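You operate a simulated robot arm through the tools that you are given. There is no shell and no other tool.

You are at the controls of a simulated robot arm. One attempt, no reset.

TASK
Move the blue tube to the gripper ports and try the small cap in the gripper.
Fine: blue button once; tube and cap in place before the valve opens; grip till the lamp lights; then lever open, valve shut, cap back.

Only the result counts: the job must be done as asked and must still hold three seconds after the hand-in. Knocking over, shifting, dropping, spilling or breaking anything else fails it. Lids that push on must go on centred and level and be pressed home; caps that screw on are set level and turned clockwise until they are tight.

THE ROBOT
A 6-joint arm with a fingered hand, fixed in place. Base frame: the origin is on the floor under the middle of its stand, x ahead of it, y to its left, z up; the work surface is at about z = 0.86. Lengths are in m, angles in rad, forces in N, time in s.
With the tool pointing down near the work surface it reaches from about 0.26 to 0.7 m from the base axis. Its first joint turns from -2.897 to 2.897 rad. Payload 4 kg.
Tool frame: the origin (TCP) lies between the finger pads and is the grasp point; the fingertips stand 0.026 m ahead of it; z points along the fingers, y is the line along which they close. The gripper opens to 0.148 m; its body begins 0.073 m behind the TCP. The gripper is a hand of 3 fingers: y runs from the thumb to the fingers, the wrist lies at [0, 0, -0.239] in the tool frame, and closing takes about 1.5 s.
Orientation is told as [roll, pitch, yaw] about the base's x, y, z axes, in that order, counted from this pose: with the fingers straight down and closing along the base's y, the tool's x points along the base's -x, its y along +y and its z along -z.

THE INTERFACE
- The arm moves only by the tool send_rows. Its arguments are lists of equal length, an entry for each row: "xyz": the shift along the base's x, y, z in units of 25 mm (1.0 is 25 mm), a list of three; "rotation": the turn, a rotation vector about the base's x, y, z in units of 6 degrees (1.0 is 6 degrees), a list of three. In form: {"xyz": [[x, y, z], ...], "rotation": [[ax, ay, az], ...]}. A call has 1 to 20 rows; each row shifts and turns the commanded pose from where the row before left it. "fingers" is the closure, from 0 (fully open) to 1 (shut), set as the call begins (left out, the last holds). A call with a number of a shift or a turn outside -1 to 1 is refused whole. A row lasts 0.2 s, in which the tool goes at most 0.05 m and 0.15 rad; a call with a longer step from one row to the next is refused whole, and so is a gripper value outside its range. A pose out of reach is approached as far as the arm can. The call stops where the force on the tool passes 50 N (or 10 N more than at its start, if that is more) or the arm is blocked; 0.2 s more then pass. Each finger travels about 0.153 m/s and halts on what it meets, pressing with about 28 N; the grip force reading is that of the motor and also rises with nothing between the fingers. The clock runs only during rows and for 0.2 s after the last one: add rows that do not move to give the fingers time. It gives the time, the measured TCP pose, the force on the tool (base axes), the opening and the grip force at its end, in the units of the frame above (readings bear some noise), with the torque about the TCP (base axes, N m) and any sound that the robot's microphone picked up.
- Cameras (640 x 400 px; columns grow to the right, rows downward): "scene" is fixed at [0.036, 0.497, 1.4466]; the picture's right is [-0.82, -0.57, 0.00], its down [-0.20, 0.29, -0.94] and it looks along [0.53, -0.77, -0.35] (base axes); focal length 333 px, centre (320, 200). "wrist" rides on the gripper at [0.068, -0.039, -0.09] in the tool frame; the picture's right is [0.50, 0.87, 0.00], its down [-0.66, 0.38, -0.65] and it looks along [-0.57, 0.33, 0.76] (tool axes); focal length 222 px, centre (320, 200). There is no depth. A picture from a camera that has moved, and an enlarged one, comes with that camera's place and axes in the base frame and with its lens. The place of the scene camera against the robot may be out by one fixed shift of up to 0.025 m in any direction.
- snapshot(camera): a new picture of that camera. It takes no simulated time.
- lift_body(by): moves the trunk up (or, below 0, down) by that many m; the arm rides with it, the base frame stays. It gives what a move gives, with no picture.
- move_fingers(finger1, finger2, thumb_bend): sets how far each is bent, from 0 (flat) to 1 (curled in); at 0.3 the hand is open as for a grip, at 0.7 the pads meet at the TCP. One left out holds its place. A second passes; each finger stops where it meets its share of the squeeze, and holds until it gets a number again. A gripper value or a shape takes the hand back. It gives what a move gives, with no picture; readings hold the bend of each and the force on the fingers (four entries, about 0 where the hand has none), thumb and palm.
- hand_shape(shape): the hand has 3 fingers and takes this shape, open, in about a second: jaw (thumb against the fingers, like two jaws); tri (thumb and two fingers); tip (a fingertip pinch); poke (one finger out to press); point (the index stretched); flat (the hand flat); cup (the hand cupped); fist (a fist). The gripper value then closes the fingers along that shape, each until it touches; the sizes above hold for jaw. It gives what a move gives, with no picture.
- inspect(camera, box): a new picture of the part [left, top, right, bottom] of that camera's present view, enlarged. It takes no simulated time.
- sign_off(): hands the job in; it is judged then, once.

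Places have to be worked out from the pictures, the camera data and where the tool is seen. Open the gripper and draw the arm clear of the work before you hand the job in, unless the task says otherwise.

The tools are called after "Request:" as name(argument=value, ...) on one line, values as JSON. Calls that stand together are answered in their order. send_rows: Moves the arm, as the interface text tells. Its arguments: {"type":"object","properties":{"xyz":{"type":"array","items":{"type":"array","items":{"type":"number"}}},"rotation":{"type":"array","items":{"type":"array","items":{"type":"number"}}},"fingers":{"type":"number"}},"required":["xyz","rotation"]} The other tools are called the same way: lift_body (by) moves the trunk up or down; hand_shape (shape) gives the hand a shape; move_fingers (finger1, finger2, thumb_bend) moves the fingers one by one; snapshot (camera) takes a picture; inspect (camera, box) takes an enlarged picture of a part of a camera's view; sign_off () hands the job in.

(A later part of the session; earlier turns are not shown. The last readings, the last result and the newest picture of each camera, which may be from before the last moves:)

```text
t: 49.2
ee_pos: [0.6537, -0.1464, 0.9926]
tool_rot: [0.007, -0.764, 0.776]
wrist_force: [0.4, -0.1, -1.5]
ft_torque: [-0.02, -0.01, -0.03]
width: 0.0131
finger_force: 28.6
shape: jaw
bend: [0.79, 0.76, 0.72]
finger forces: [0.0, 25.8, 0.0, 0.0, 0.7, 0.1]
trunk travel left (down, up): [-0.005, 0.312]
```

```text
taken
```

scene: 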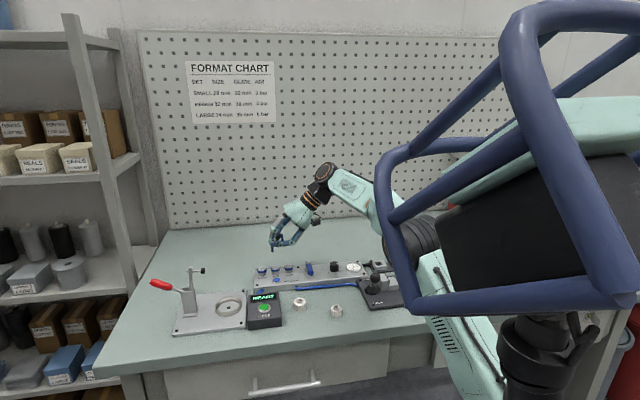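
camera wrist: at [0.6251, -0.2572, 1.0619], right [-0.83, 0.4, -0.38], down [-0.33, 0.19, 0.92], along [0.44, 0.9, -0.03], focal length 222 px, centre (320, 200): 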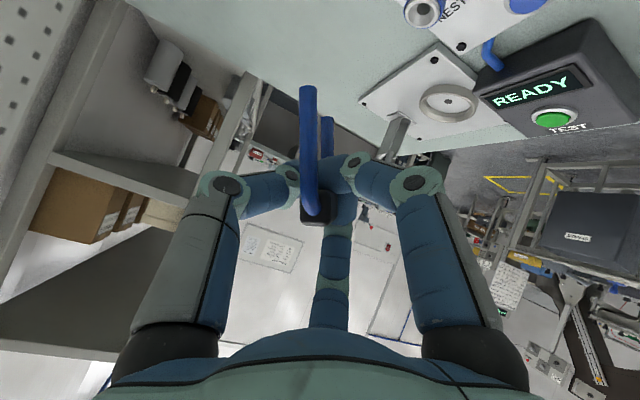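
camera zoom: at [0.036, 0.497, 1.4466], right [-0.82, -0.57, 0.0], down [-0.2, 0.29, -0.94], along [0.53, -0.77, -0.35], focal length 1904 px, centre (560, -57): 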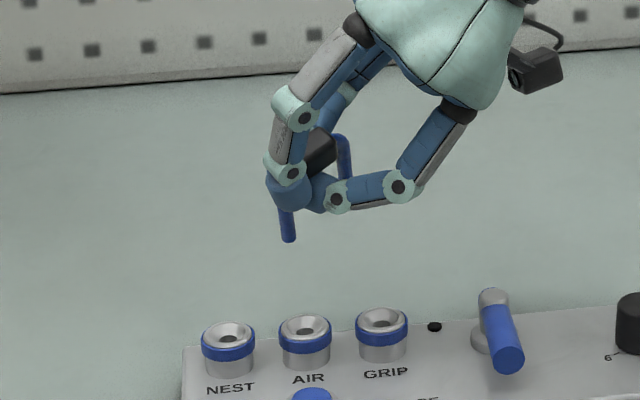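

The tube tip computes to u≈0.373, z≈0.943 with the legs ~9° off vertical. I shift so the lower leg sits above the AIR socket and come down 20 mm, checking reach.

Request:
send_rows(xyz=[[-0.2, 0.07, 0], [-0.2, 0.07, 0], [0, 0, -0.4], [0, 0, -0.4], [0, 0, 0]], rotation=[[0, 0, 0], [0, 0, 0], [0, 0, 0], [0, 0, 0], [0, 0, 0]])

Request:
inspect(camera="scene", box=[240, 225, 320, 285])

Request:
snapshot(camera="wrist")

```text
t: 50.4
ee_pos: [0.6435, -0.1438, 0.9716]
tool_rot: [0.009, -0.763, 0.777]
wrist_force: [0.0, -0.3, -0.4]
ft_torque: [0.01, -0.04, -0.01]
width: 0.0132
finger_force: 28.5
shape: jaw
bend: [0.79, 0.76, 0.72]
finger forces: [0.1, 25.8, 0.1, 0.0, 0.8, 0.0]
trunk travel left (down, up): [-0.005, 0.312]
```

```text
6.67 times, centred on (280, 255) of scene
camera zoom: at [0.036, 0.497, 1.4466], right [-0.82, -0.57, 0.0], down [-0.2, 0.29, -0.94], along [0.53, -0.77, -0.35], focal length 2221 px, centre (587, -167)
```

zoom: 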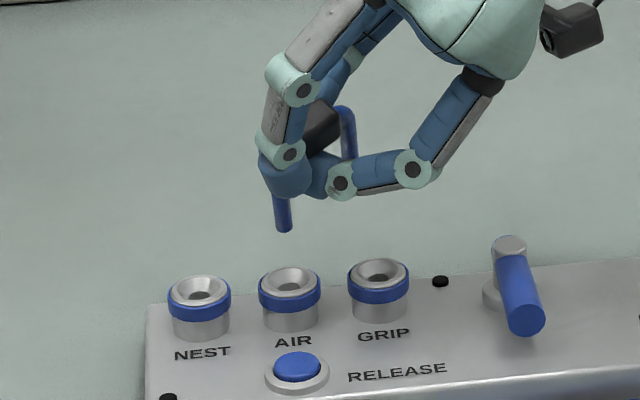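

```text
taken
camera wrist: at [0.5938, -0.2503, 0.9908], right [-0.87, 0.36, -0.34], down [-0.25, 0.28, 0.93], along [0.43, 0.89, -0.15], focal length 222 px, centre (320, 200)
```

wrist: 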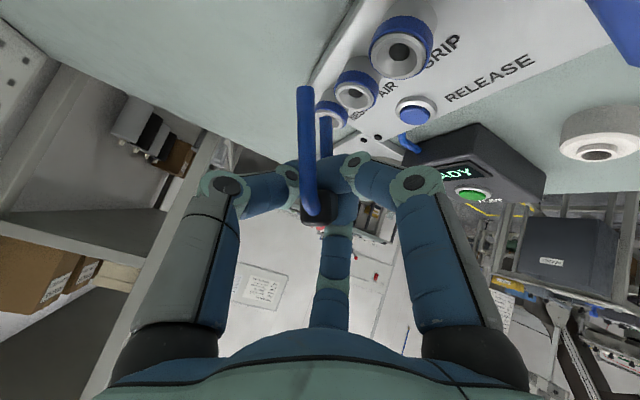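

Reading both cameras together, the tube is held somewhat yawed and leaning backward relative to the port row, so it needs more than a straight drop. I zoom the wrist view for an accurate measurement.

Request:
inspect(camera="wrist", box=[270, 20, 430, 240])

Request:
inspect(camera="wrist", box=[280, 75, 376, 135])

Request:
inspect(camera="scene", box=[270, 235, 302, 265])

```text
1.82 times, centred on (350, 130) of wrist
camera zoom: at [0.5938, -0.2503, 0.9908], right [-0.87, 0.36, -0.34], down [-0.25, 0.28, 0.93], along [0.43, 0.89, -0.15], focal length 404 px, centre (266, 327)
```

zoom: 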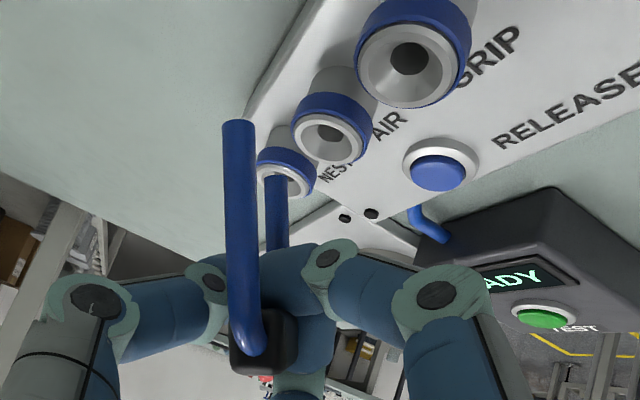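

```text
6.67 times, centred on (328, 105) of wrist
camera zoom: at [0.5938, -0.2503, 0.9908], right [-0.87, 0.36, -0.34], down [-0.25, 0.28, 0.93], along [0.43, 0.89, -0.15], focal length 1481 px, centre (267, 833)
```

zoom: 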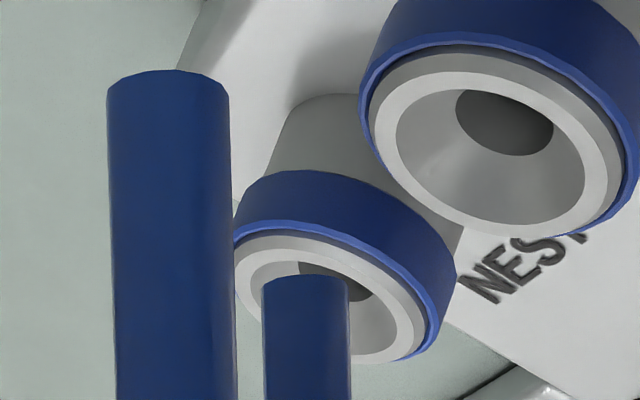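

```text
13.33 times, centred on (286, 250) of scene
camera zoom: at [0.036, 0.497, 1.4466], right [-0.82, -0.57, 0.0], down [-0.2, 0.29, -0.94], along [0.53, -0.77, -0.35], focal length 4442 px, centre (773, -467)
```

zoom: 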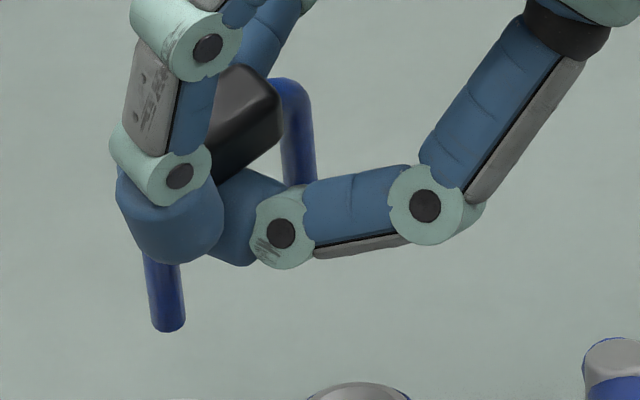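

Using the tube's apparent width for depth, I find its legs lean ~23° backward and it is yawed ~32° off the row; the needed correction is a 43° turn about (0.44, 0.33, -0.83). I raise 20 mm and apply it, after which the block should sit over the AIR–GRIP middle.

Request:
send_rows(xyz=[[0, 0, 0.4], [0, 0, 0.4], [0, 0, 0], [0, 0, 0], [0, 0, 0], [0, 0, 0], [0, 0, 0], [0, 0, 0], [0, 0, 0], [0, 0, 0], [0, 0, 0]], rotation=[[0, 0, 0], [0, 0, 0], [0.395, 0.294, -0.746], [0.395, 0.294, -0.746], [0.395, 0.294, -0.746], [0.395, 0.294, -0.746], [0.395, 0.294, -0.746], [0.395, 0.294, -0.746], [0.395, 0.294, -0.746], [0.395, 0.294, -0.746], [0, 0, 0]])

Request:
inspect(camera="scene", box=[240, 225, 320, 285])

Request:
snapshot(camera="wrist")

```text
t: 52.8
ee_pos: [0.6441, -0.1424, 0.991]
tool_rot: [0.508, -0.623, -0.181]
wrist_force: [0.0, 0.2, -0.5]
ft_torque: [-0.01, -0.02, 0.02]
width: 0.013
finger_force: 27.8
shape: jaw
bend: [0.79, 0.76, 0.72]
finger forces: [0.1, 26.1, 0.0, 0.1, 0.9, 0.0]
trunk travel left (down, up): [-0.005, 0.312]
```

```text
6.67 times, centred on (280, 255) of scene
camera zoom: at [0.036, 0.497, 1.4466], right [-0.82, -0.57, 0.0], down [-0.2, 0.29, -0.94], along [0.53, -0.77, -0.35], focal length 2221 px, centre (587, -167)
```

zoom: 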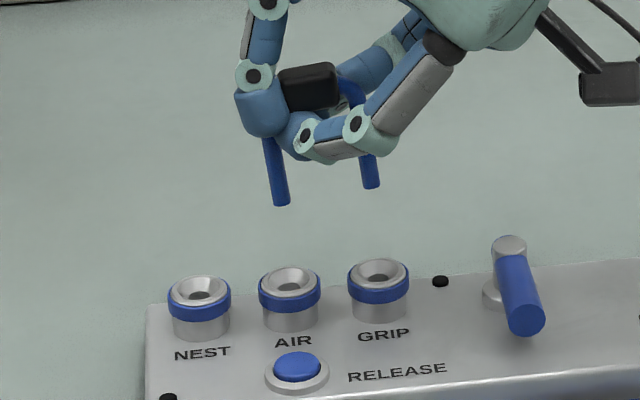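

```text
taken
camera wrist: at [0.5425, -0.2043, 1.0025], right [-0.5, 0.86, 0.05], down [0.09, 0.0, 1.0], along [0.86, 0.51, -0.08], focal length 222 px, centre (320, 200)
```

wrist: 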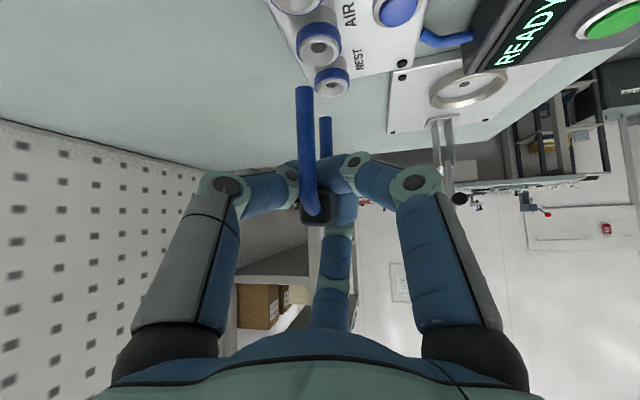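

Both legs now hang nearly parallel over AIR and GRIP: tips at u≈0.330/0.371 versus sockets 0.3285/0.3678, with ~8° lean left. I take out another 5° and trim the position.

Request:
send_rows(xyz=[[-0.06, -0.1, 0], [-0.06, -0.1, 0], [0, 0, 0]], rotation=[[0.29, -0.29, 0], [0.29, -0.29, 0], [0, 0, 0]])

Request:
inspect(camera="scene", box=[256, 230, 312, 275])

Request:
inspect(camera="wrist", box=[272, 10, 368, 130])

```text
t: 53.6
ee_pos: [0.6413, -0.1485, 0.9921]
tool_rot: [0.595, -0.67, -0.236]
wrist_force: [-0.4, 0.2, -0.2]
ft_torque: [0.0, 0.0, 0.05]
width: 0.0128
finger_force: 27.7
shape: jaw
bend: [0.79, 0.76, 0.72]
finger forces: [0.1, 26.1, 0.1, 0.1, 1.0, 0.0]
trunk travel left (down, up): [-0.005, 0.312]
```

```text
8.89 times, centred on (284, 252) of scene
camera zoom: at [0.036, 0.497, 1.4466], right [-0.82, -0.57, 0.0], down [-0.2, 0.29, -0.94], along [0.53, -0.77, -0.35], focal length 2961 px, centre (640, -267)
```

zoom: 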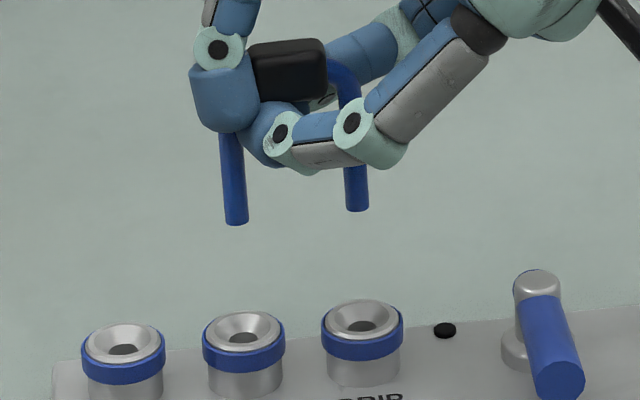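

```text
3.33 times, centred on (320, 70) of wrist
camera zoom: at [0.5395, -0.2097, 0.992], right [-0.51, 0.86, 0.07], down [0.03, -0.06, 1.0], along [0.86, 0.51, 0.0], focal length 740 px, centre (320, 633)
```

zoom: 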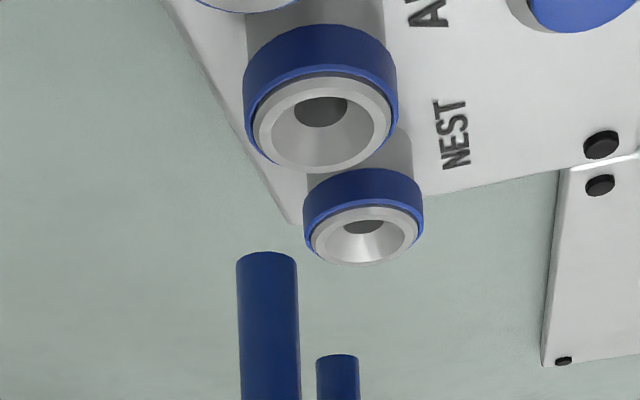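

Legs now hang upright and both tips sit over AIR and GRIP within ~1–2 mm at z≈0.943. I lower 30 mm straight down and recheck.

Request:
send_rows(xyz=[[-0.02, -0.02, -0.4], [0, 0, -0.4], [0, 0, -0.4], [0, 0, 0]], rotation=[[0, 0, 0], [0, 0, 0], [0, 0, 0], [0, 0, 0]])

Request:
inspect(camera="scene", box=[256, 240, 312, 280])

Request:
inspect(camera="wrist", box=[272, 10, 368, 130])

```text
t: 54.6
ee_pos: [0.6409, -0.1474, 0.962]
tool_rot: [0.595, -0.671, -0.234]
wrist_force: [-0.7, -0.3, 0.2]
ft_torque: [0.02, 0.0, 0.0]
width: 0.0127
finger_force: 28.0
shape: jaw
bend: [0.79, 0.76, 0.72]
finger forces: [0.0, 26.1, 0.0, 0.0, 0.9, 0.0]
trunk travel left (down, up): [-0.005, 0.312]
```

```text
10.00 times, centred on (284, 260) of scene
camera zoom: at [0.036, 0.497, 1.4466], right [-0.82, -0.57, 0.0], down [-0.2, 0.29, -0.94], along [0.53, -0.77, -0.35], focal length 3331 px, centre (680, -400)
```

zoom: 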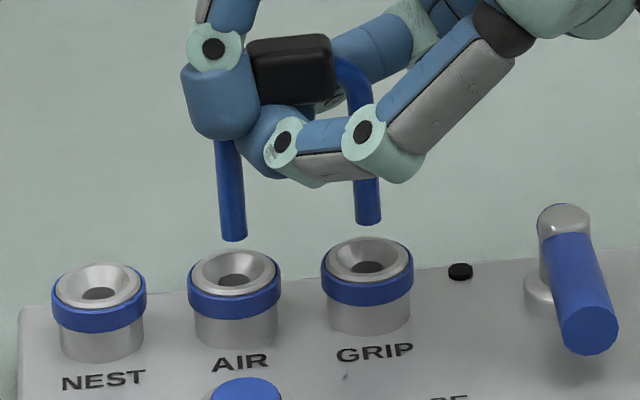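

```text
3.33 times, centred on (320, 70) of wrist
camera zoom: at [0.5391, -0.2105, 0.9621], right [-0.51, 0.86, 0.07], down [0.03, -0.06, 1.0], along [0.86, 0.51, 0.0], focal length 740 px, centre (320, 633)
```

zoom: 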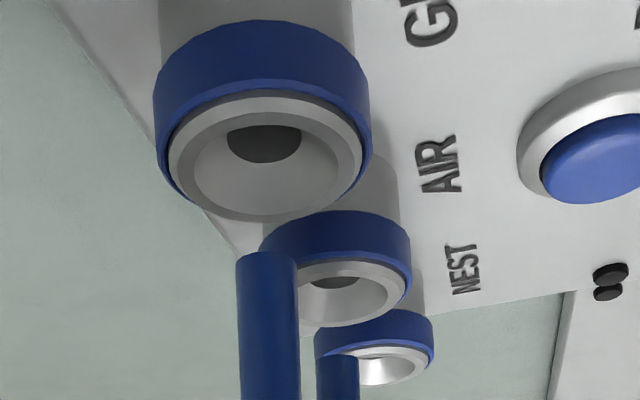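

Both tips are right above their funnels, about 10–12 mm high. I keep lowering slowly into the funnels.

Request:
send_rows(xyz=[[-0.03, 0.03, -0.2], [0, 0, -0.2], [0, 0, -0.15], [0, 0, 0]], rotation=[[0, 0, 0], [0, 0, 0], [0, 0, 0], [0, 0, 0]])

Request:
inspect(camera="scene", box=[256, 240, 312, 280])

Request:
inspect(camera="wrist", box=[272, 50, 368, 130])

```text
t: 55.6
ee_pos: [0.6396, -0.1492, 0.9487]
tool_rot: [0.595, -0.671, -0.235]
wrist_force: [0.5, -0.2, 0.5]
ft_torque: [0.0, 0.01, 0.0]
width: 0.0132
finger_force: 27.4
shape: jaw
bend: [0.79, 0.76, 0.72]
finger forces: [0.1, 26.1, 0.0, 0.0, 1.1, 0.0]
trunk travel left (down, up): [-0.005, 0.312]
```

```text
10.00 times, centred on (284, 260) of scene
camera zoom: at [0.036, 0.497, 1.4466], right [-0.82, -0.57, 0.0], down [-0.2, 0.29, -0.94], along [0.53, -0.77, -0.35], focal length 3331 px, centre (680, -400)
```

zoom: 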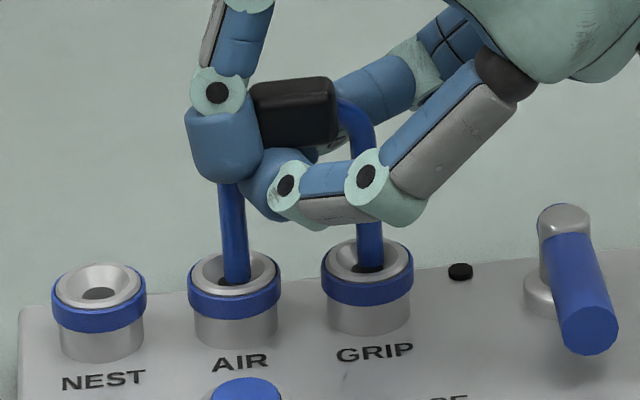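

```text
5.00 times, centred on (320, 90) of wrist
camera zoom: at [0.5383, -0.2101, 0.9483], right [-0.51, 0.86, 0.07], down [0.03, -0.06, 1.0], along [0.86, 0.51, 0.0], focal length 1111 px, centre (320, 750)
```

zoom: 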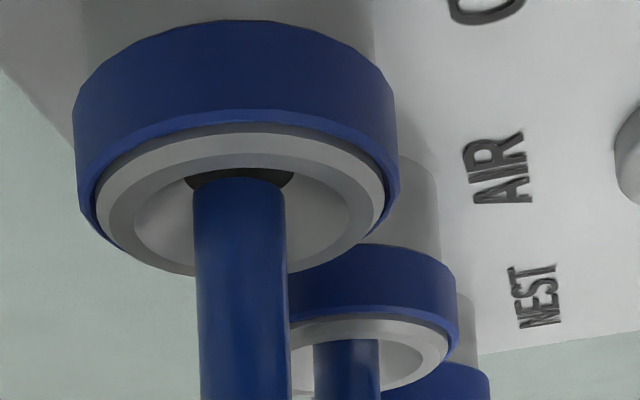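

Both legs are entering the AIR and GRIP funnels. I continue down gently while watching the force.

Request:
send_rows(xyz=[[0, 0, -0.1], [0, 0, -0.1], [0, 0, -0.1], [0, 0, 0]], rotation=[[0, 0, 0], [0, 0, 0], [0, 0, 0], [0, 0, 0]])

Request:
inspect(camera="scene", box=[256, 240, 312, 280])

Request:
inspect(camera="wrist", box=[272, 50, 368, 130])

```text
t: 56.6
ee_pos: [0.6393, -0.149, 0.9408]
tool_rot: [0.595, -0.67, -0.237]
wrist_force: [0.9, 0.4, 0.4]
ft_torque: [-0.02, -0.03, 0.0]
width: 0.0131
finger_force: 28.0
shape: jaw
bend: [0.79, 0.76, 0.72]
finger forces: [0.0, 26.1, 0.1, 0.1, 0.9, 0.0]
trunk travel left (down, up): [-0.005, 0.312]
```

```text
10.00 times, centred on (284, 260) of scene
camera zoom: at [0.036, 0.497, 1.4466], right [-0.82, -0.57, 0.0], down [-0.2, 0.29, -0.94], along [0.53, -0.77, -0.35], focal length 3331 px, centre (680, -400)
```

zoom: 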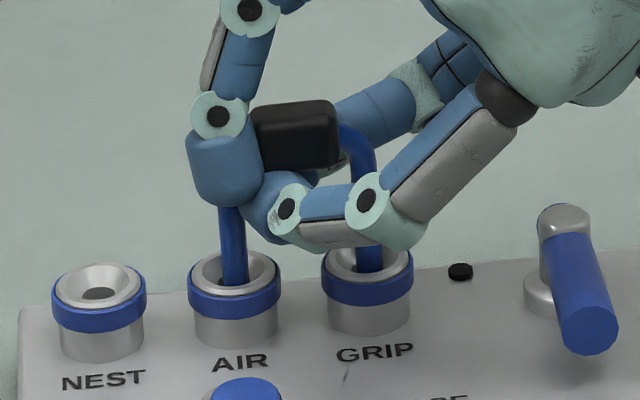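

```text
5.00 times, centred on (320, 90) of wrist
camera zoom: at [0.5379, -0.2095, 0.941], right [-0.51, 0.86, 0.07], down [0.03, -0.06, 1.0], along [0.86, 0.51, 0.0], focal length 1111 px, centre (320, 750)
```

zoom: 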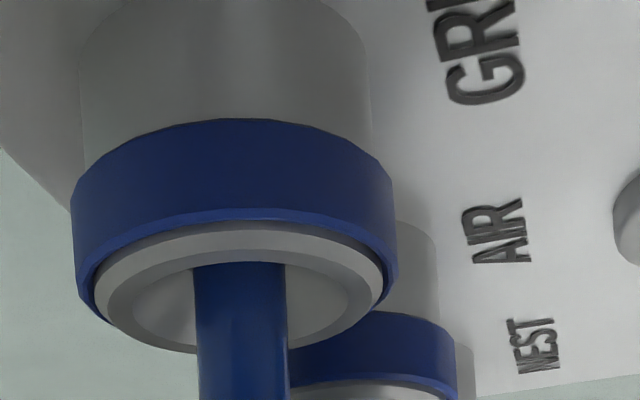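

The legs are inside the holes with no force yet and ~3–4 mm to go. I press on in small steps.

Request:
send_rows(xyz=[[0, 0, -0.08], [0, 0, -0.08], [0, 0, 0]], rotation=[[0, 0, 0], [0, 0, 0], [0, 0, 0]])

Request:
inspect(camera="scene", box=[256, 240, 312, 280])

```text
t: 57.4
ee_pos: [0.6401, -0.1476, 0.9366]
tool_rot: [0.595, -0.67, -0.236]
wrist_force: [0.4, -0.2, 3.7]
ft_torque: [0.01, 0.01, -0.01]
width: 0.0126
finger_force: 27.8
shape: jaw
bend: [0.79, 0.76, 0.72]
finger forces: [0.0, 26.5, 0.1, 0.0, 1.1, 0.0]
trunk travel left (down, up): [-0.005, 0.312]
```

```text
10.00 times, centred on (284, 260) of scene
camera zoom: at [0.036, 0.497, 1.4466], right [-0.82, -0.57, 0.0], down [-0.2, 0.29, -0.94], along [0.53, -0.77, -0.35], focal length 3331 px, centre (680, -400)
```

zoom: 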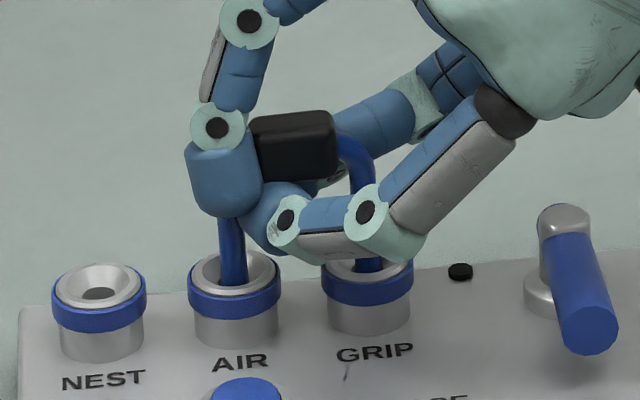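

A slight upward force (3.7 N) shows the tube meeting its seat. I press a little further.

Request:
send_rows(xyz=[[0, 0, -0.06], [0, 0, -0.06], [0, 0, 0]], rotation=[[0, 0, 0], [0, 0, 0], [0, 0, 0]])

Request:
inspect(camera="scene", box=[256, 240, 312, 280])

```text
t: 58.2
ee_pos: [0.6383, -0.1483, 0.9351]
tool_rot: [0.594, -0.674, -0.234]
wrist_force: [2.0, -2.7, 17.2]
ft_torque: [0.13, -0.11, -0.06]
width: 0.0132
finger_force: 28.4
shape: jaw
bend: [0.79, 0.76, 0.72]
finger forces: [0.1, 26.3, 0.0, 0.0, 1.3, 0.1]
trunk travel left (down, up): [-0.005, 0.312]
```

```text
10.00 times, centred on (284, 260) of scene
camera zoom: at [0.036, 0.497, 1.4466], right [-0.82, -0.57, 0.0], down [-0.2, 0.29, -0.94], along [0.53, -0.77, -0.35], focal length 3331 px, centre (680, -400)
```

zoom: 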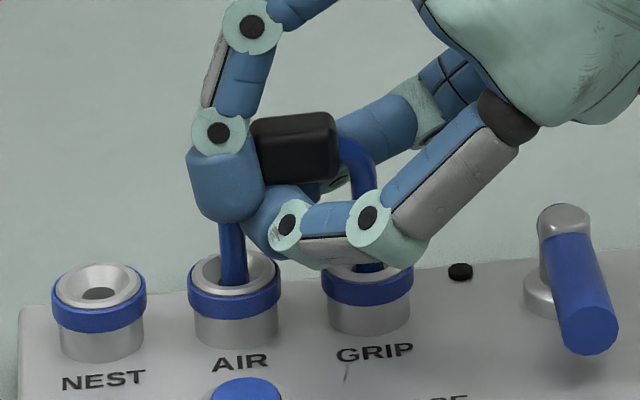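

Force is 17 N with little travel, level with the original seated height, but no click yet. I push a bit more to see if it latches.

Request:
send_rows(xyz=[[0, 0, -0.06], [0, 0, -0.06], [0, 0, 0]], rotation=[[0, 0, 0], [0, 0, 0], [0, 0, 0]])

Request:
inspect(camera="scene", box=[256, 240, 312, 280])

Request:
inspect(camera="wrist", box=[272, 50, 368, 130])

```text
t: 59.0
ee_pos: [0.6371, -0.1476, 0.9328]
tool_rot: [0.594, -0.672, -0.236]
wrist_force: [-4.1, -2.7, 19.5]
ft_torque: [0.07, -0.05, -0.07]
width: 0.014
finger_force: 28.1
shape: jaw
bend: [0.8, 0.77, 0.73]
finger forces: [0.0, 21.6, 0.0, 0.0, 1.0, 0.0]
trunk travel left (down, up): [-0.005, 0.312]
```

```text
10.00 times, centred on (284, 260) of scene
camera zoom: at [0.036, 0.497, 1.4466], right [-0.82, -0.57, 0.0], down [-0.2, 0.29, -0.94], along [0.53, -0.77, -0.35], focal length 3331 px, centre (680, -400)
```

zoom: 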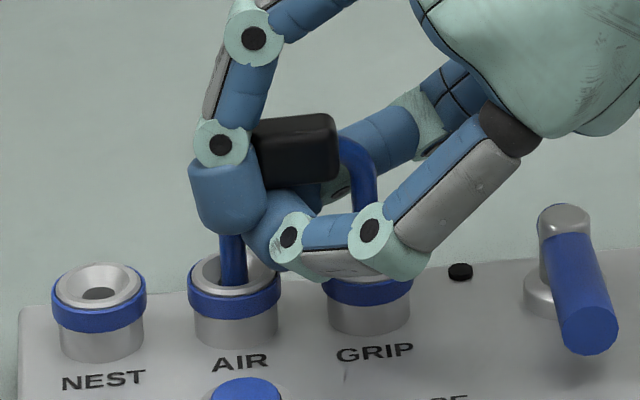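

```text
5.00 times, centred on (320, 90) of wrist
camera zoom: at [0.5362, -0.2088, 0.932], right [-0.51, 0.86, 0.07], down [0.03, -0.06, 1.0], along [0.86, 0.51, 0.01], focal length 1111 px, centre (320, 750)
```

zoom: 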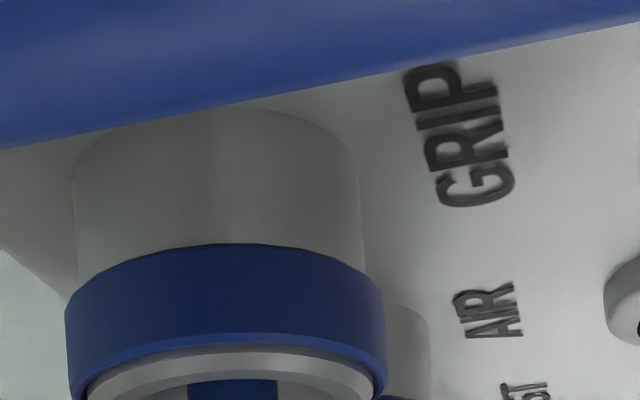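

The tube is in both sockets at nearly seated height. I'll release it here and later press it home squarely from above: relieve the preload a touch and open the fingers only partway so they clear the ports.

Request:
send_rows(xyz=[[0, 0, 0.06], [0, 0, 0], [0, 0, 0], [0, 0, 0], [0, 0, 0]], rotation=[[0, 0, 0], [0, 0, 0], [0, 0, 0], [0, 0, 0], [0, 0, 0]], fingers=0.72)

Request:
inspect(camera="scene", box=[256, 240, 312, 280])

Request:
snapshot(camera="wrist")

```text
t: 60.2
ee_pos: [0.6393, -0.1465, 0.9325]
tool_rot: [0.594, -0.67, -0.236]
wrist_force: [-0.5, 0.2, 0.3]
ft_torque: [0.01, 0.0, 0.01]
width: 0.0412
finger_force: 0.0
shape: jaw
bend: [0.76, 0.76, 0.7]
finger forces: [0.0, 0.0, 0.1, 0.0, 0.0, 0.1]
trunk travel left (down, up): [-0.005, 0.312]
```

```text
10.00 times, centred on (284, 260) of scene
camera zoom: at [0.036, 0.497, 1.4466], right [-0.82, -0.57, 0.0], down [-0.2, 0.29, -0.94], along [0.53, -0.77, -0.35], focal length 3331 px, centre (680, -400)
```

zoom: 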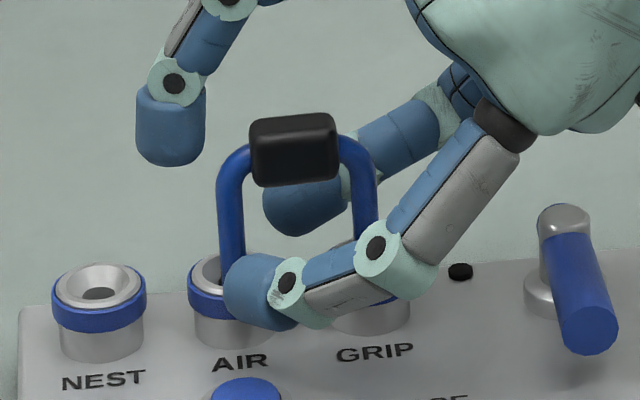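

```text
taken
camera wrist: at [0.538, -0.209, 0.9323], right [-0.51, 0.86, 0.07], down [0.03, -0.06, 1.0], along [0.86, 0.51, 0.0], focal length 222 px, centre (320, 200)
```

wrist: 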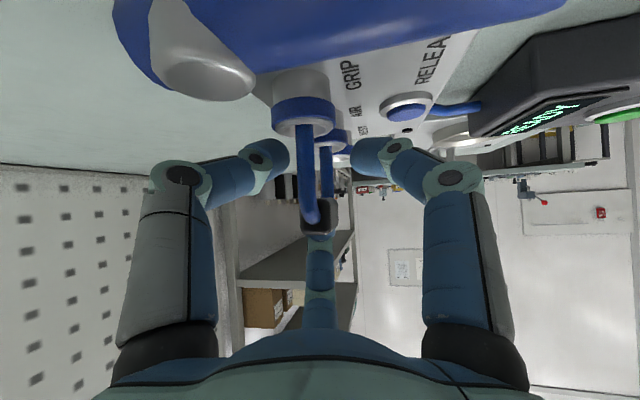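

The tube stands upright in AIR–GRIP and all fingers are clear of it. I lift straight up.

Request:
send_rows(xyz=[[0, 0, 0.3], [0, 0, 0.6], [0, 0, 1], [0, 0, 1], [0, 0, 1], [0, 0, 0]], rotation=[[0, 0, 0], [0, 0, 0], [0, 0, 0], [0, 0, 0], [0, 0, 0], [0, 0, 0]])

Request:
inspect(camera="scene", box=[256, 240, 312, 280])

```text
t: 61.6
ee_pos: [0.6396, -0.1485, 1.0299]
tool_rot: [0.594, -0.668, -0.235]
wrist_force: [0.7, 0.7, -0.1]
ft_torque: [-0.02, 0.02, -0.02]
width: 0.0413
finger_force: 0.1
shape: jaw
bend: [0.76, 0.76, 0.7]
finger forces: [0.0, 0.0, 0.1, 0.0, 0.0, 0.0]
trunk travel left (down, up): [-0.005, 0.312]
```

```text
10.00 times, centred on (284, 260) of scene
camera zoom: at [0.036, 0.497, 1.4466], right [-0.82, -0.57, 0.0], down [-0.2, 0.29, -0.94], along [0.53, -0.77, -0.35], focal length 3331 px, centre (680, -400)
```

zoom: 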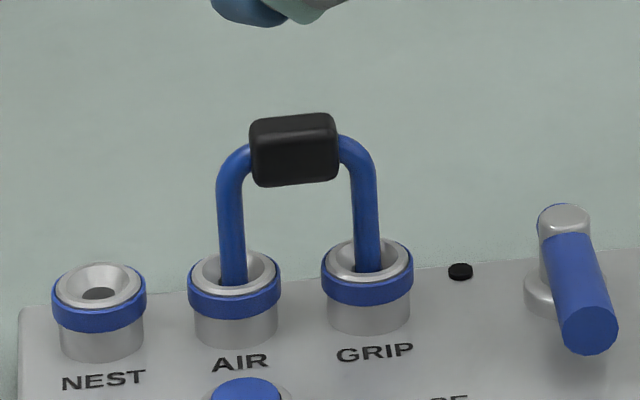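

The tube stands straight in AIR–GRIP, perhaps 1–1.5 mm short of fully home. I now bring the hand back upright in stages, starting with 15° and raising the trunk.

Request:
send_rows(xyz=[[-0.1, 0, 0], [-0.1, 0, 0], [-0.1, 0, 0], [0, 0, 0]], rotation=[[-0.4595, 0.685, 0], [-0.4595, 0.685, 0], [-0.4595, 0.685, 0], [0, 0, 0]])

Request:
lift_body(by=0.13)

Request:
send_rows(xyz=[[-0.35, 0, -0.4], [-0.35, 0, -0.4], [-0.35, 0, -0.4], [-0.35, 0, -0.4], [-0.35, 0, -0.4], [-0.35, 0, -0.4], [-0.3, 0, -0.4], [0, 0, 0]], rotation=[[-0.4595, 0.685, 0], [-0.4595, 0.685, 0], [-0.4595, 0.685, 0], [-0.4595, 0.685, 0], [-0.4595, 0.685, 0], [-0.4595, 0.685, 0], [-0.4595, 0.685, 0], [0, 0, 0]])

Request:
lift_body(by=0.14)

Request:
snapshot(camera="scene")

```text
t: 62.6
ee_pos: [0.6311, -0.1471, 1.0301]
tool_rot: [0.381, -0.481, -0.118]
wrist_force: [0.0, -1.1, 0.3]
ft_torque: [0.01, -0.01, 0.01]
width: 0.0412
finger_force: 0.0
shape: jaw
bend: [0.76, 0.76, 0.7]
finger forces: [0.0, 0.0, 0.0, 0.0, 0.0, 0.0]
trunk travel left (down, up): [-0.005, 0.312]
```

```text
t: 64.1
ee_pos: [0.631, -0.1477, 1.1599]
tool_rot: [0.382, -0.482, -0.117]
wrist_force: [-0.9, 0.3, -0.3]
ft_torque: [-0.02, 0.02, 0.0]
width: 0.0415
finger_force: 0.1
shape: jaw
bend: [0.76, 0.76, 0.7]
finger forces: [0.0, 0.0, 0.0, 0.0, 0.1, 0.0]
trunk travel left (down, up): [-0.135, 0.182]
```

```text
t: 65.9
ee_pos: [0.5723, -0.148, 1.0887]
tool_rot: [0.0, 0.001, -0.023]
wrist_force: [-0.1, 1.3, -0.1]
ft_torque: [0.02, 0.02, -0.02]
width: 0.0411
finger_force: 0.0
shape: jaw
bend: [0.76, 0.76, 0.7]
finger forces: [0.0, 0.0, 0.0, 0.0, 0.0, 0.0]
trunk travel left (down, up): [-0.135, 0.182]
```

```text
t: 67.6
ee_pos: [0.5719, -0.1467, 1.2298]
tool_rot: [0.003, -0.001, -0.022]
wrist_force: [-0.1, -0.3, -0.7]
ft_torque: [0.02, -0.01, -0.01]
width: 0.041
finger_force: 0.0
shape: jaw
bend: [0.76, 0.76, 0.7]
finger forces: [0.0, 0.1, 0.0, 0.0, 0.0, 0.1]
trunk travel left (down, up): [-0.275, 0.042]
```

```text
taken
```

scene: 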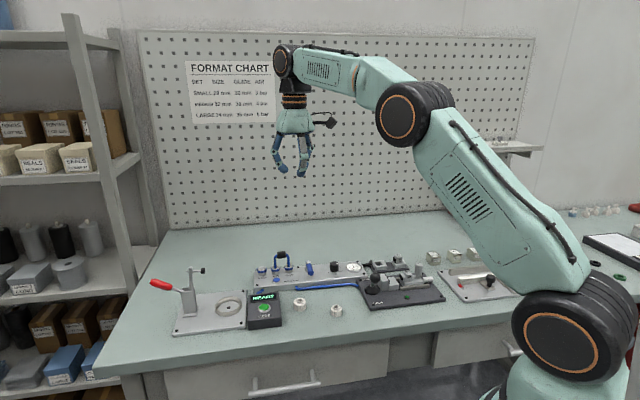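

The hand is upright again with the trunk at its original height. I take the poke shape and go over the tube's block (≈0.638, -0.150) to press it home.

Request:
hand_shape(shape="poke")

Request:
send_rows(xyz=[[0.293, -0.014, -0.93], [0.293, -0.014, -0.93], [0.293, -0.014, -0.93], [0.293, -0.014, -0.93], [0.293, -0.014, -0.93], [0.293, -0.014, -0.93], [0.293, -0.014, -0.93], [0.293, -0.014, -0.93], [0.293, -0.014, -0.93], [0, 0, 0]], rotation=[[0, 0, 0], [0, 0, 0], [0, 0, 0], [0, 0, 0], [0, 0, 0], [0, 0, 0], [0, 0, 0], [0, 0, 0], [0, 0, 0], [0, 0, 0]])

Request:
inspect(camera="scene", box=[246, 210, 326, 280])

Request:
snapshot(camera="wrist")

```text
t: 68.5
ee_pos: [0.5721, -0.1468, 1.2295]
tool_rot: [0.001, -0.001, -0.024]
wrist_force: [-0.5, 0.0, -0.5]
ft_torque: [0.02, 0.02, -0.02]
width: 0.0
finger_force: 0.0
shape: poke
bend: [1.0, 1.0, 0.4]
finger forces: [0.0, 0.0, 0.1, 0.1, 0.0, 0.0]
trunk travel left (down, up): [-0.275, 0.042]
```

```text
t: 70.7
ee_pos: [0.6399, -0.1508, 1.0222]
tool_rot: [0.001, 0.0, -0.024]
wrist_force: [-0.2, 0.1, -0.7]
ft_torque: [-0.02, -0.01, 0.01]
width: 0.0001
finger_force: 0.0
shape: poke
bend: [1.0, 1.0, 0.4]
finger forces: [0.0, 0.1, 0.0, 0.0, 0.0, 0.0]
trunk travel left (down, up): [-0.275, 0.042]
```

```text
5.71 times, centred on (286, 245) of scene
camera zoom: at [0.036, 0.497, 1.4466], right [-0.82, -0.57, 0.0], down [-0.2, 0.29, -0.94], along [0.53, -0.77, -0.35], focal length 1904 px, centre (514, -57)
```

zoom: 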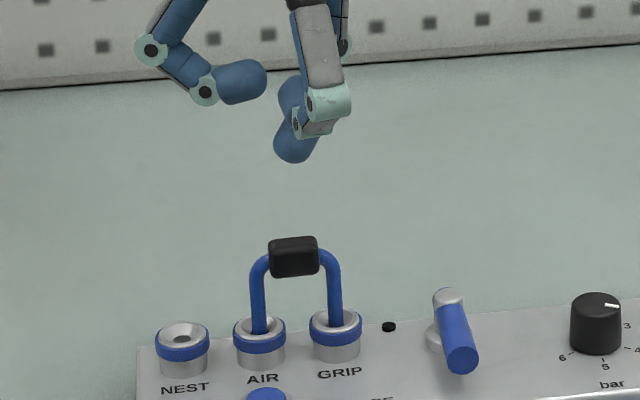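

```text
taken
camera wrist: at [0.5708, -0.189, 1.1129], right [-0.48, 0.88, 0.0], down [0.66, 0.36, 0.65], along [0.57, 0.31, -0.76], focal length 222 px, centre (320, 200)
```

wrist: 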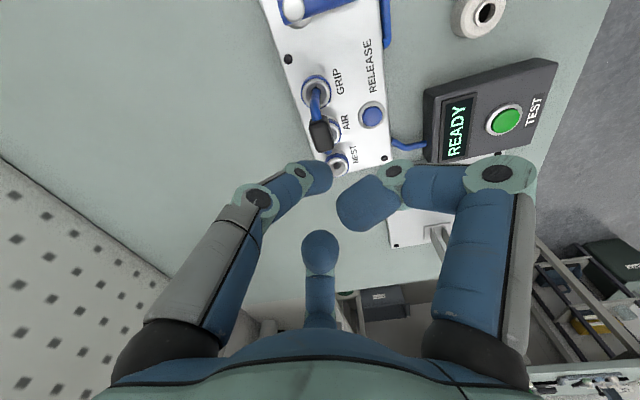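

The thumb tip hangs above the block in the scene view; I check the alignment in an enlarged wrist view.

Request:
inspect(camera="wrist", box=[288, 85, 368, 175])

```text
4.44 times, centred on (328, 130) of wrist
camera zoom: at [0.5708, -0.189, 1.1129], right [-0.48, 0.88, 0.0], down [0.66, 0.36, 0.65], along [0.57, 0.31, -0.76], focal length 987 px, centre (284, 511)
```

zoom: 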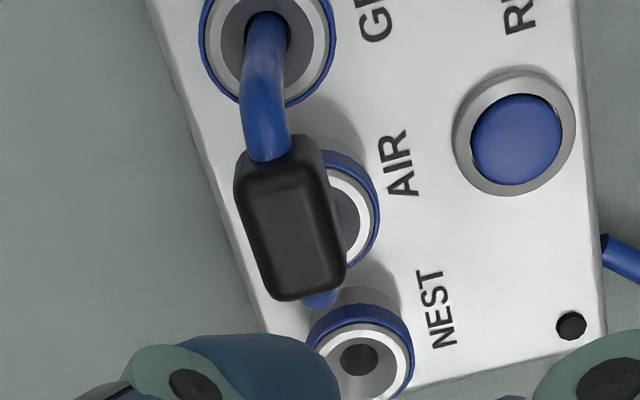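

The block's top centre is at (0.637, -0.150), right below the thumb tip. I descend to just above it, then press in small steps.

Request:
send_rows(xyz=[[0, 0, -0.5], [0, 0, -0.5], [0, 0, -0.4], [0, 0, 0]], rotation=[[0, 0, 0], [0, 0, 0], [0, 0, 0], [0, 0, 0]])

Request:
inspect(camera="scene", box=[256, 235, 312, 280])

Request:
inspect(camera="wrist", box=[270, 120, 370, 210])

```text
t: 71.7
ee_pos: [0.6373, -0.151, 0.9863]
tool_rot: [0.002, 0.0, -0.023]
wrist_force: [0.7, -0.7, 0.0]
ft_torque: [-0.02, 0.0, 0.01]
width: 0.0
finger_force: 0.1
shape: poke
bend: [1.0, 1.0, 0.4]
finger forces: [0.0, 0.0, 0.1, 0.1, 0.1, 0.1]
trunk travel left (down, up): [-0.275, 0.042]
```

```text
8.89 times, centred on (284, 258) of scene
camera zoom: at [0.036, 0.497, 1.4466], right [-0.82, -0.57, 0.0], down [-0.2, 0.29, -0.94], along [0.53, -0.77, -0.35], focal length 2961 px, centre (640, -311)
```

zoom: 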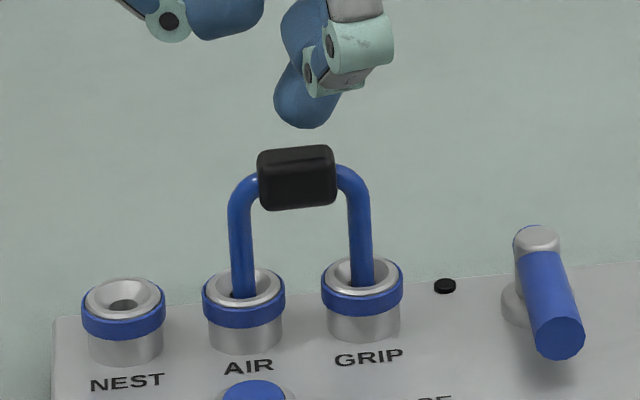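

```text
4.44 times, centred on (320, 165) of wrist
camera zoom: at [0.57, -0.1898, 1.077], right [-0.48, 0.88, 0.0], down [0.66, 0.36, 0.65], along [0.57, 0.32, -0.76], focal length 987 px, centre (320, 356)
```

zoom: 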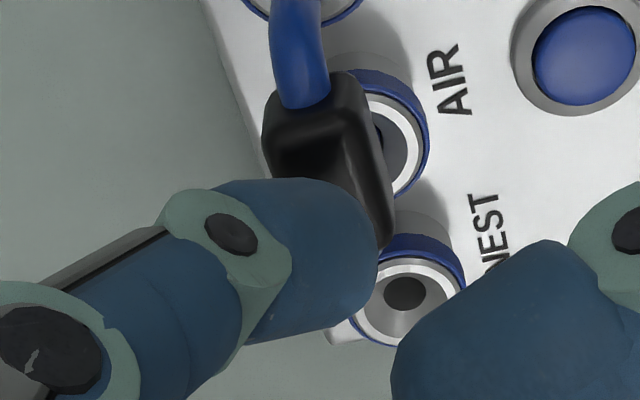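

The tip is ~8 mm above the block. I press down in small steps, listening for a latch.

Request:
send_rows(xyz=[[0.03, 0.03, -0.1], [0, 0, -0.1], [0, 0, -0.1], [0, 0, 0]], rotation=[[0, 0, 0], [0, 0, 0], [0, 0, 0], [0, 0, 0]])

Request:
send_rows(xyz=[[0, 0, -0.06], [0, 0, -0.06], [0, 0, 0]], rotation=[[0, 0, 0], [0, 0, 0], [0, 0, 0]])

```text
t: 72.7
ee_pos: [0.6388, -0.1489, 0.9795]
tool_rot: [0.001, 0.001, -0.023]
wrist_force: [-0.6, -0.4, 0.3]
ft_torque: [0.0, -0.02, -0.03]
width: 0.0
finger_force: 0.0
shape: poke
bend: [1.0, 1.0, 0.4]
finger forces: [0.0, 0.1, 0.0, 0.0, 0.0, 0.1]
trunk travel left (down, up): [-0.275, 0.042]
```

```text
t: 73.5
ee_pos: [0.6377, -0.1502, 0.976]
tool_rot: [0.002, -0.001, -0.022]
wrist_force: [0.9, -0.4, 3.0]
ft_torque: [0.01, 0.01, 0.04]
width: 0.0001
finger_force: 0.0
shape: poke
bend: [1.0, 1.0, 0.4]
finger forces: [0.1, 0.0, 0.0, 0.1, 3.5, 0.0]
trunk travel left (down, up): [-0.275, 0.042]
```

Contact at z≈0.976 with 3 N. I keep pressing gently.

Request:
send_rows(xyz=[[0, 0, -0.06], [0, 0, -0.06], [0, 0, 0]], rotation=[[0, 0, 0], [0, 0, 0], [0, 0, 0]])

Request:
inspect(camera="scene", box=[256, 235, 312, 280])

```text
t: 74.3
ee_pos: [0.637, -0.1512, 0.9748]
tool_rot: [-0.001, -0.004, -0.022]
wrist_force: [-1.2, -3.8, 25.5]
ft_torque: [-0.05, 0.09, -0.01]
width: 0.0
finger_force: 0.0
shape: poke
bend: [1.0, 1.0, 0.4]
finger forces: [0.1, 0.0, 0.0, 0.0, 25.7, 0.0]
trunk travel left (down, up): [-0.275, 0.042]
```

```text
8.89 times, centred on (284, 258) of scene
camera zoom: at [0.036, 0.497, 1.4466], right [-0.82, -0.57, 0.0], down [-0.2, 0.29, -0.94], along [0.53, -0.77, -0.35], focal length 2961 px, centre (640, -311)
```

zoom: 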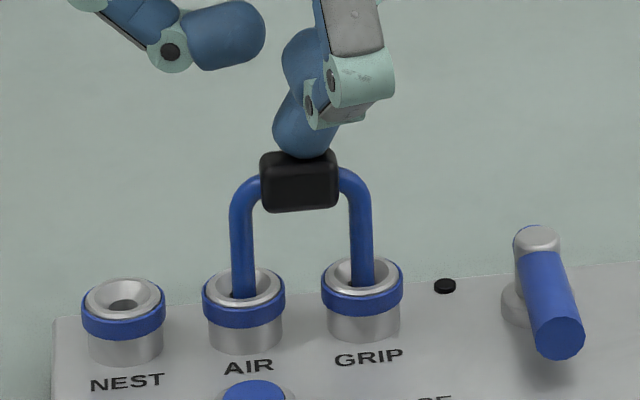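

25 N and the block moved ~1 mm and straightened. I push slightly harder to be sure it is home.

Request:
send_rows(xyz=[[0, 0, -0.05], [0, 0, -0.05], [0, 0, 0], [0, 0, 0]], rotation=[[0, 0, 0], [0, 0, 0], [0, 0, 0], [0, 0, 0]])

Request:
inspect(camera="scene", box=[256, 235, 312, 280])

```text
t: 75.3
ee_pos: [0.6349, -0.1505, 0.9727]
tool_rot: [0.003, -0.005, -0.024]
wrist_force: [-2.8, -11.9, 36.9]
ft_torque: [-0.16, -0.06, -0.01]
width: 0.0
finger_force: 0.1
shape: poke
bend: [1.0, 1.0, 0.9]
finger forces: [0.1, 0.1, 0.1, 0.0, 35.7, 0.1]
trunk travel left (down, up): [-0.275, 0.042]
```

```text
8.89 times, centred on (284, 258) of scene
camera zoom: at [0.036, 0.497, 1.4466], right [-0.82, -0.57, 0.0], down [-0.2, 0.29, -0.94], along [0.53, -0.77, -0.35], focal length 2961 px, centre (640, -311)
```

zoom: 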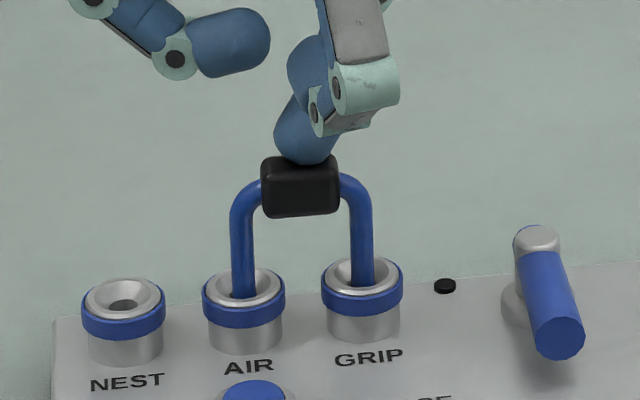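

The block is now down at (or slightly below) the originally seated height. I lift off and compare.

Request:
send_rows(xyz=[[0, 0, 0.2], [0, 0, 0.4], [0, 0, 0.6], [0, 0, 0]], rotation=[[0, 0, 0], [0, 0, 0], [0, 0, 0], [0, 0, 0]])

Request:
inspect(camera="scene", box=[250, 245, 314, 285])

```text
t: 76.3
ee_pos: [0.6402, -0.1503, 1.0012]
tool_rot: [0.002, 0.001, -0.023]
wrist_force: [-0.1, 0.7, 0.0]
ft_torque: [0.0, -0.01, 0.04]
width: 0.0001
finger_force: 0.1
shape: poke
bend: [1.0, 1.0, 0.4]
finger forces: [0.0, 0.0, 0.1, 0.0, 0.0, 0.0]
trunk travel left (down, up): [-0.275, 0.042]
```

```text
10.00 times, centred on (282, 265) of scene
camera zoom: at [0.036, 0.497, 1.4466], right [-0.82, -0.57, 0.0], down [-0.2, 0.29, -0.94], along [0.53, -0.77, -0.35], focal length 3331 px, centre (700, -450)
```

zoom: 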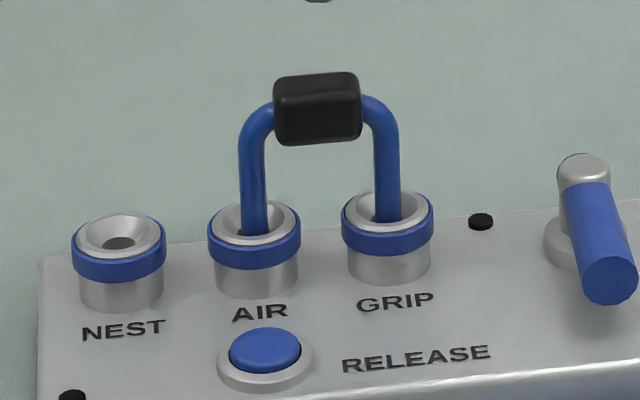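

The tube is firmly down in AIR and GRIP, upright. Next I open the hand, turn it to line up with the gripper jaws (yaw ≈ 14.7°) and hover over the gripper's platform to measure it closely.

Request:
send_rows(xyz=[[0, 0, 1], [0, 0, 1], [-0.92, -0.406, 0], [-0.92, -0.406, 0], [-0.92, -0.406, 0], [-0.92, -0.406, 0], [-0.92, -0.406, 0], [-0.92, -0.406, 0], [-0.92, -0.406, 0], [-0.92, -0.406, 0], [-0.92, -0.406, 0], [-0.92, -0.406, 0], [-0.92, -0.406, 0], [-0.92, -0.406, 0], [-0.92, -0.406, 0], [0, 0, 0]], rotation=[[0, 0, 0], [0, 0, 0], [0, 0, 0.205], [0, 0, 0.205], [0, 0, 0.205], [0, 0, 0.205], [0, 0, 0.205], [0, 0, 0.205], [0, 0, 0.205], [0, 0, 0.205], [0, 0, 0.205], [0, 0, 0.205], [0, 0, 0.205], [0, 0, 0.205], [0, 0, 0.205], [0, 0, 0]])

Request:
hand_shape(shape="jaw")

Request:
snapshot(camera="wrist")

Request:
inspect(camera="scene", box=[356, 255, 436, 305])

```text
t: 79.7
ee_pos: [0.3383, -0.2822, 1.0518]
tool_rot: [0.004, 0.0, 0.258]
wrist_force: [-0.3, 0.0, -0.4]
ft_torque: [-0.01, -0.02, -0.01]
width: 0.0001
finger_force: 0.0
shape: poke
bend: [1.0, 1.0, 0.4]
finger forces: [0.0, 0.0, 0.0, 0.0, 0.1, 0.0]
trunk travel left (down, up): [-0.275, 0.042]
```

```text
t: 80.6
ee_pos: [0.3382, -0.2819, 1.0528]
tool_rot: [0.002, 0.0, 0.257]
wrist_force: [-0.1, 0.5, 0.4]
ft_torque: [-0.01, -0.02, 0.0]
width: 0.1477
finger_force: 0.1
shape: jaw
bend: [0.3, 0.3, 0.3]
finger forces: [0.1, 0.0, 0.0, 0.0, 0.0, 0.0]
trunk travel left (down, up): [-0.275, 0.042]
```

```text
taken
camera wrist: at [0.2853, -0.3376, 1.1423], right [-0.7, 0.71, 0.0], down [0.54, 0.53, 0.65], along [0.46, 0.46, -0.76], focal length 222 px, centre (320, 200)
```

wrist: 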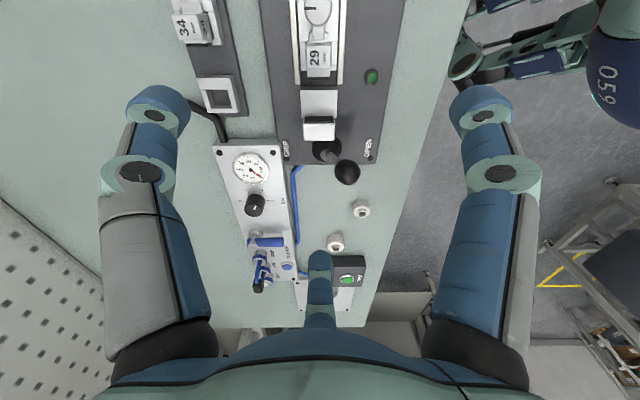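

```text
8.00 times, centred on (396, 280) of scene
camera zoom: at [0.036, 0.497, 1.4466], right [-0.82, -0.57, 0.0], down [-0.2, 0.29, -0.94], along [0.53, -0.77, -0.35], focal length 2665 px, centre (-288, -440)
```

zoom: 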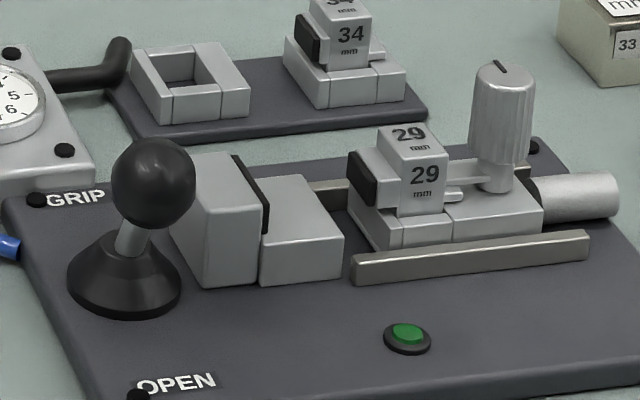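

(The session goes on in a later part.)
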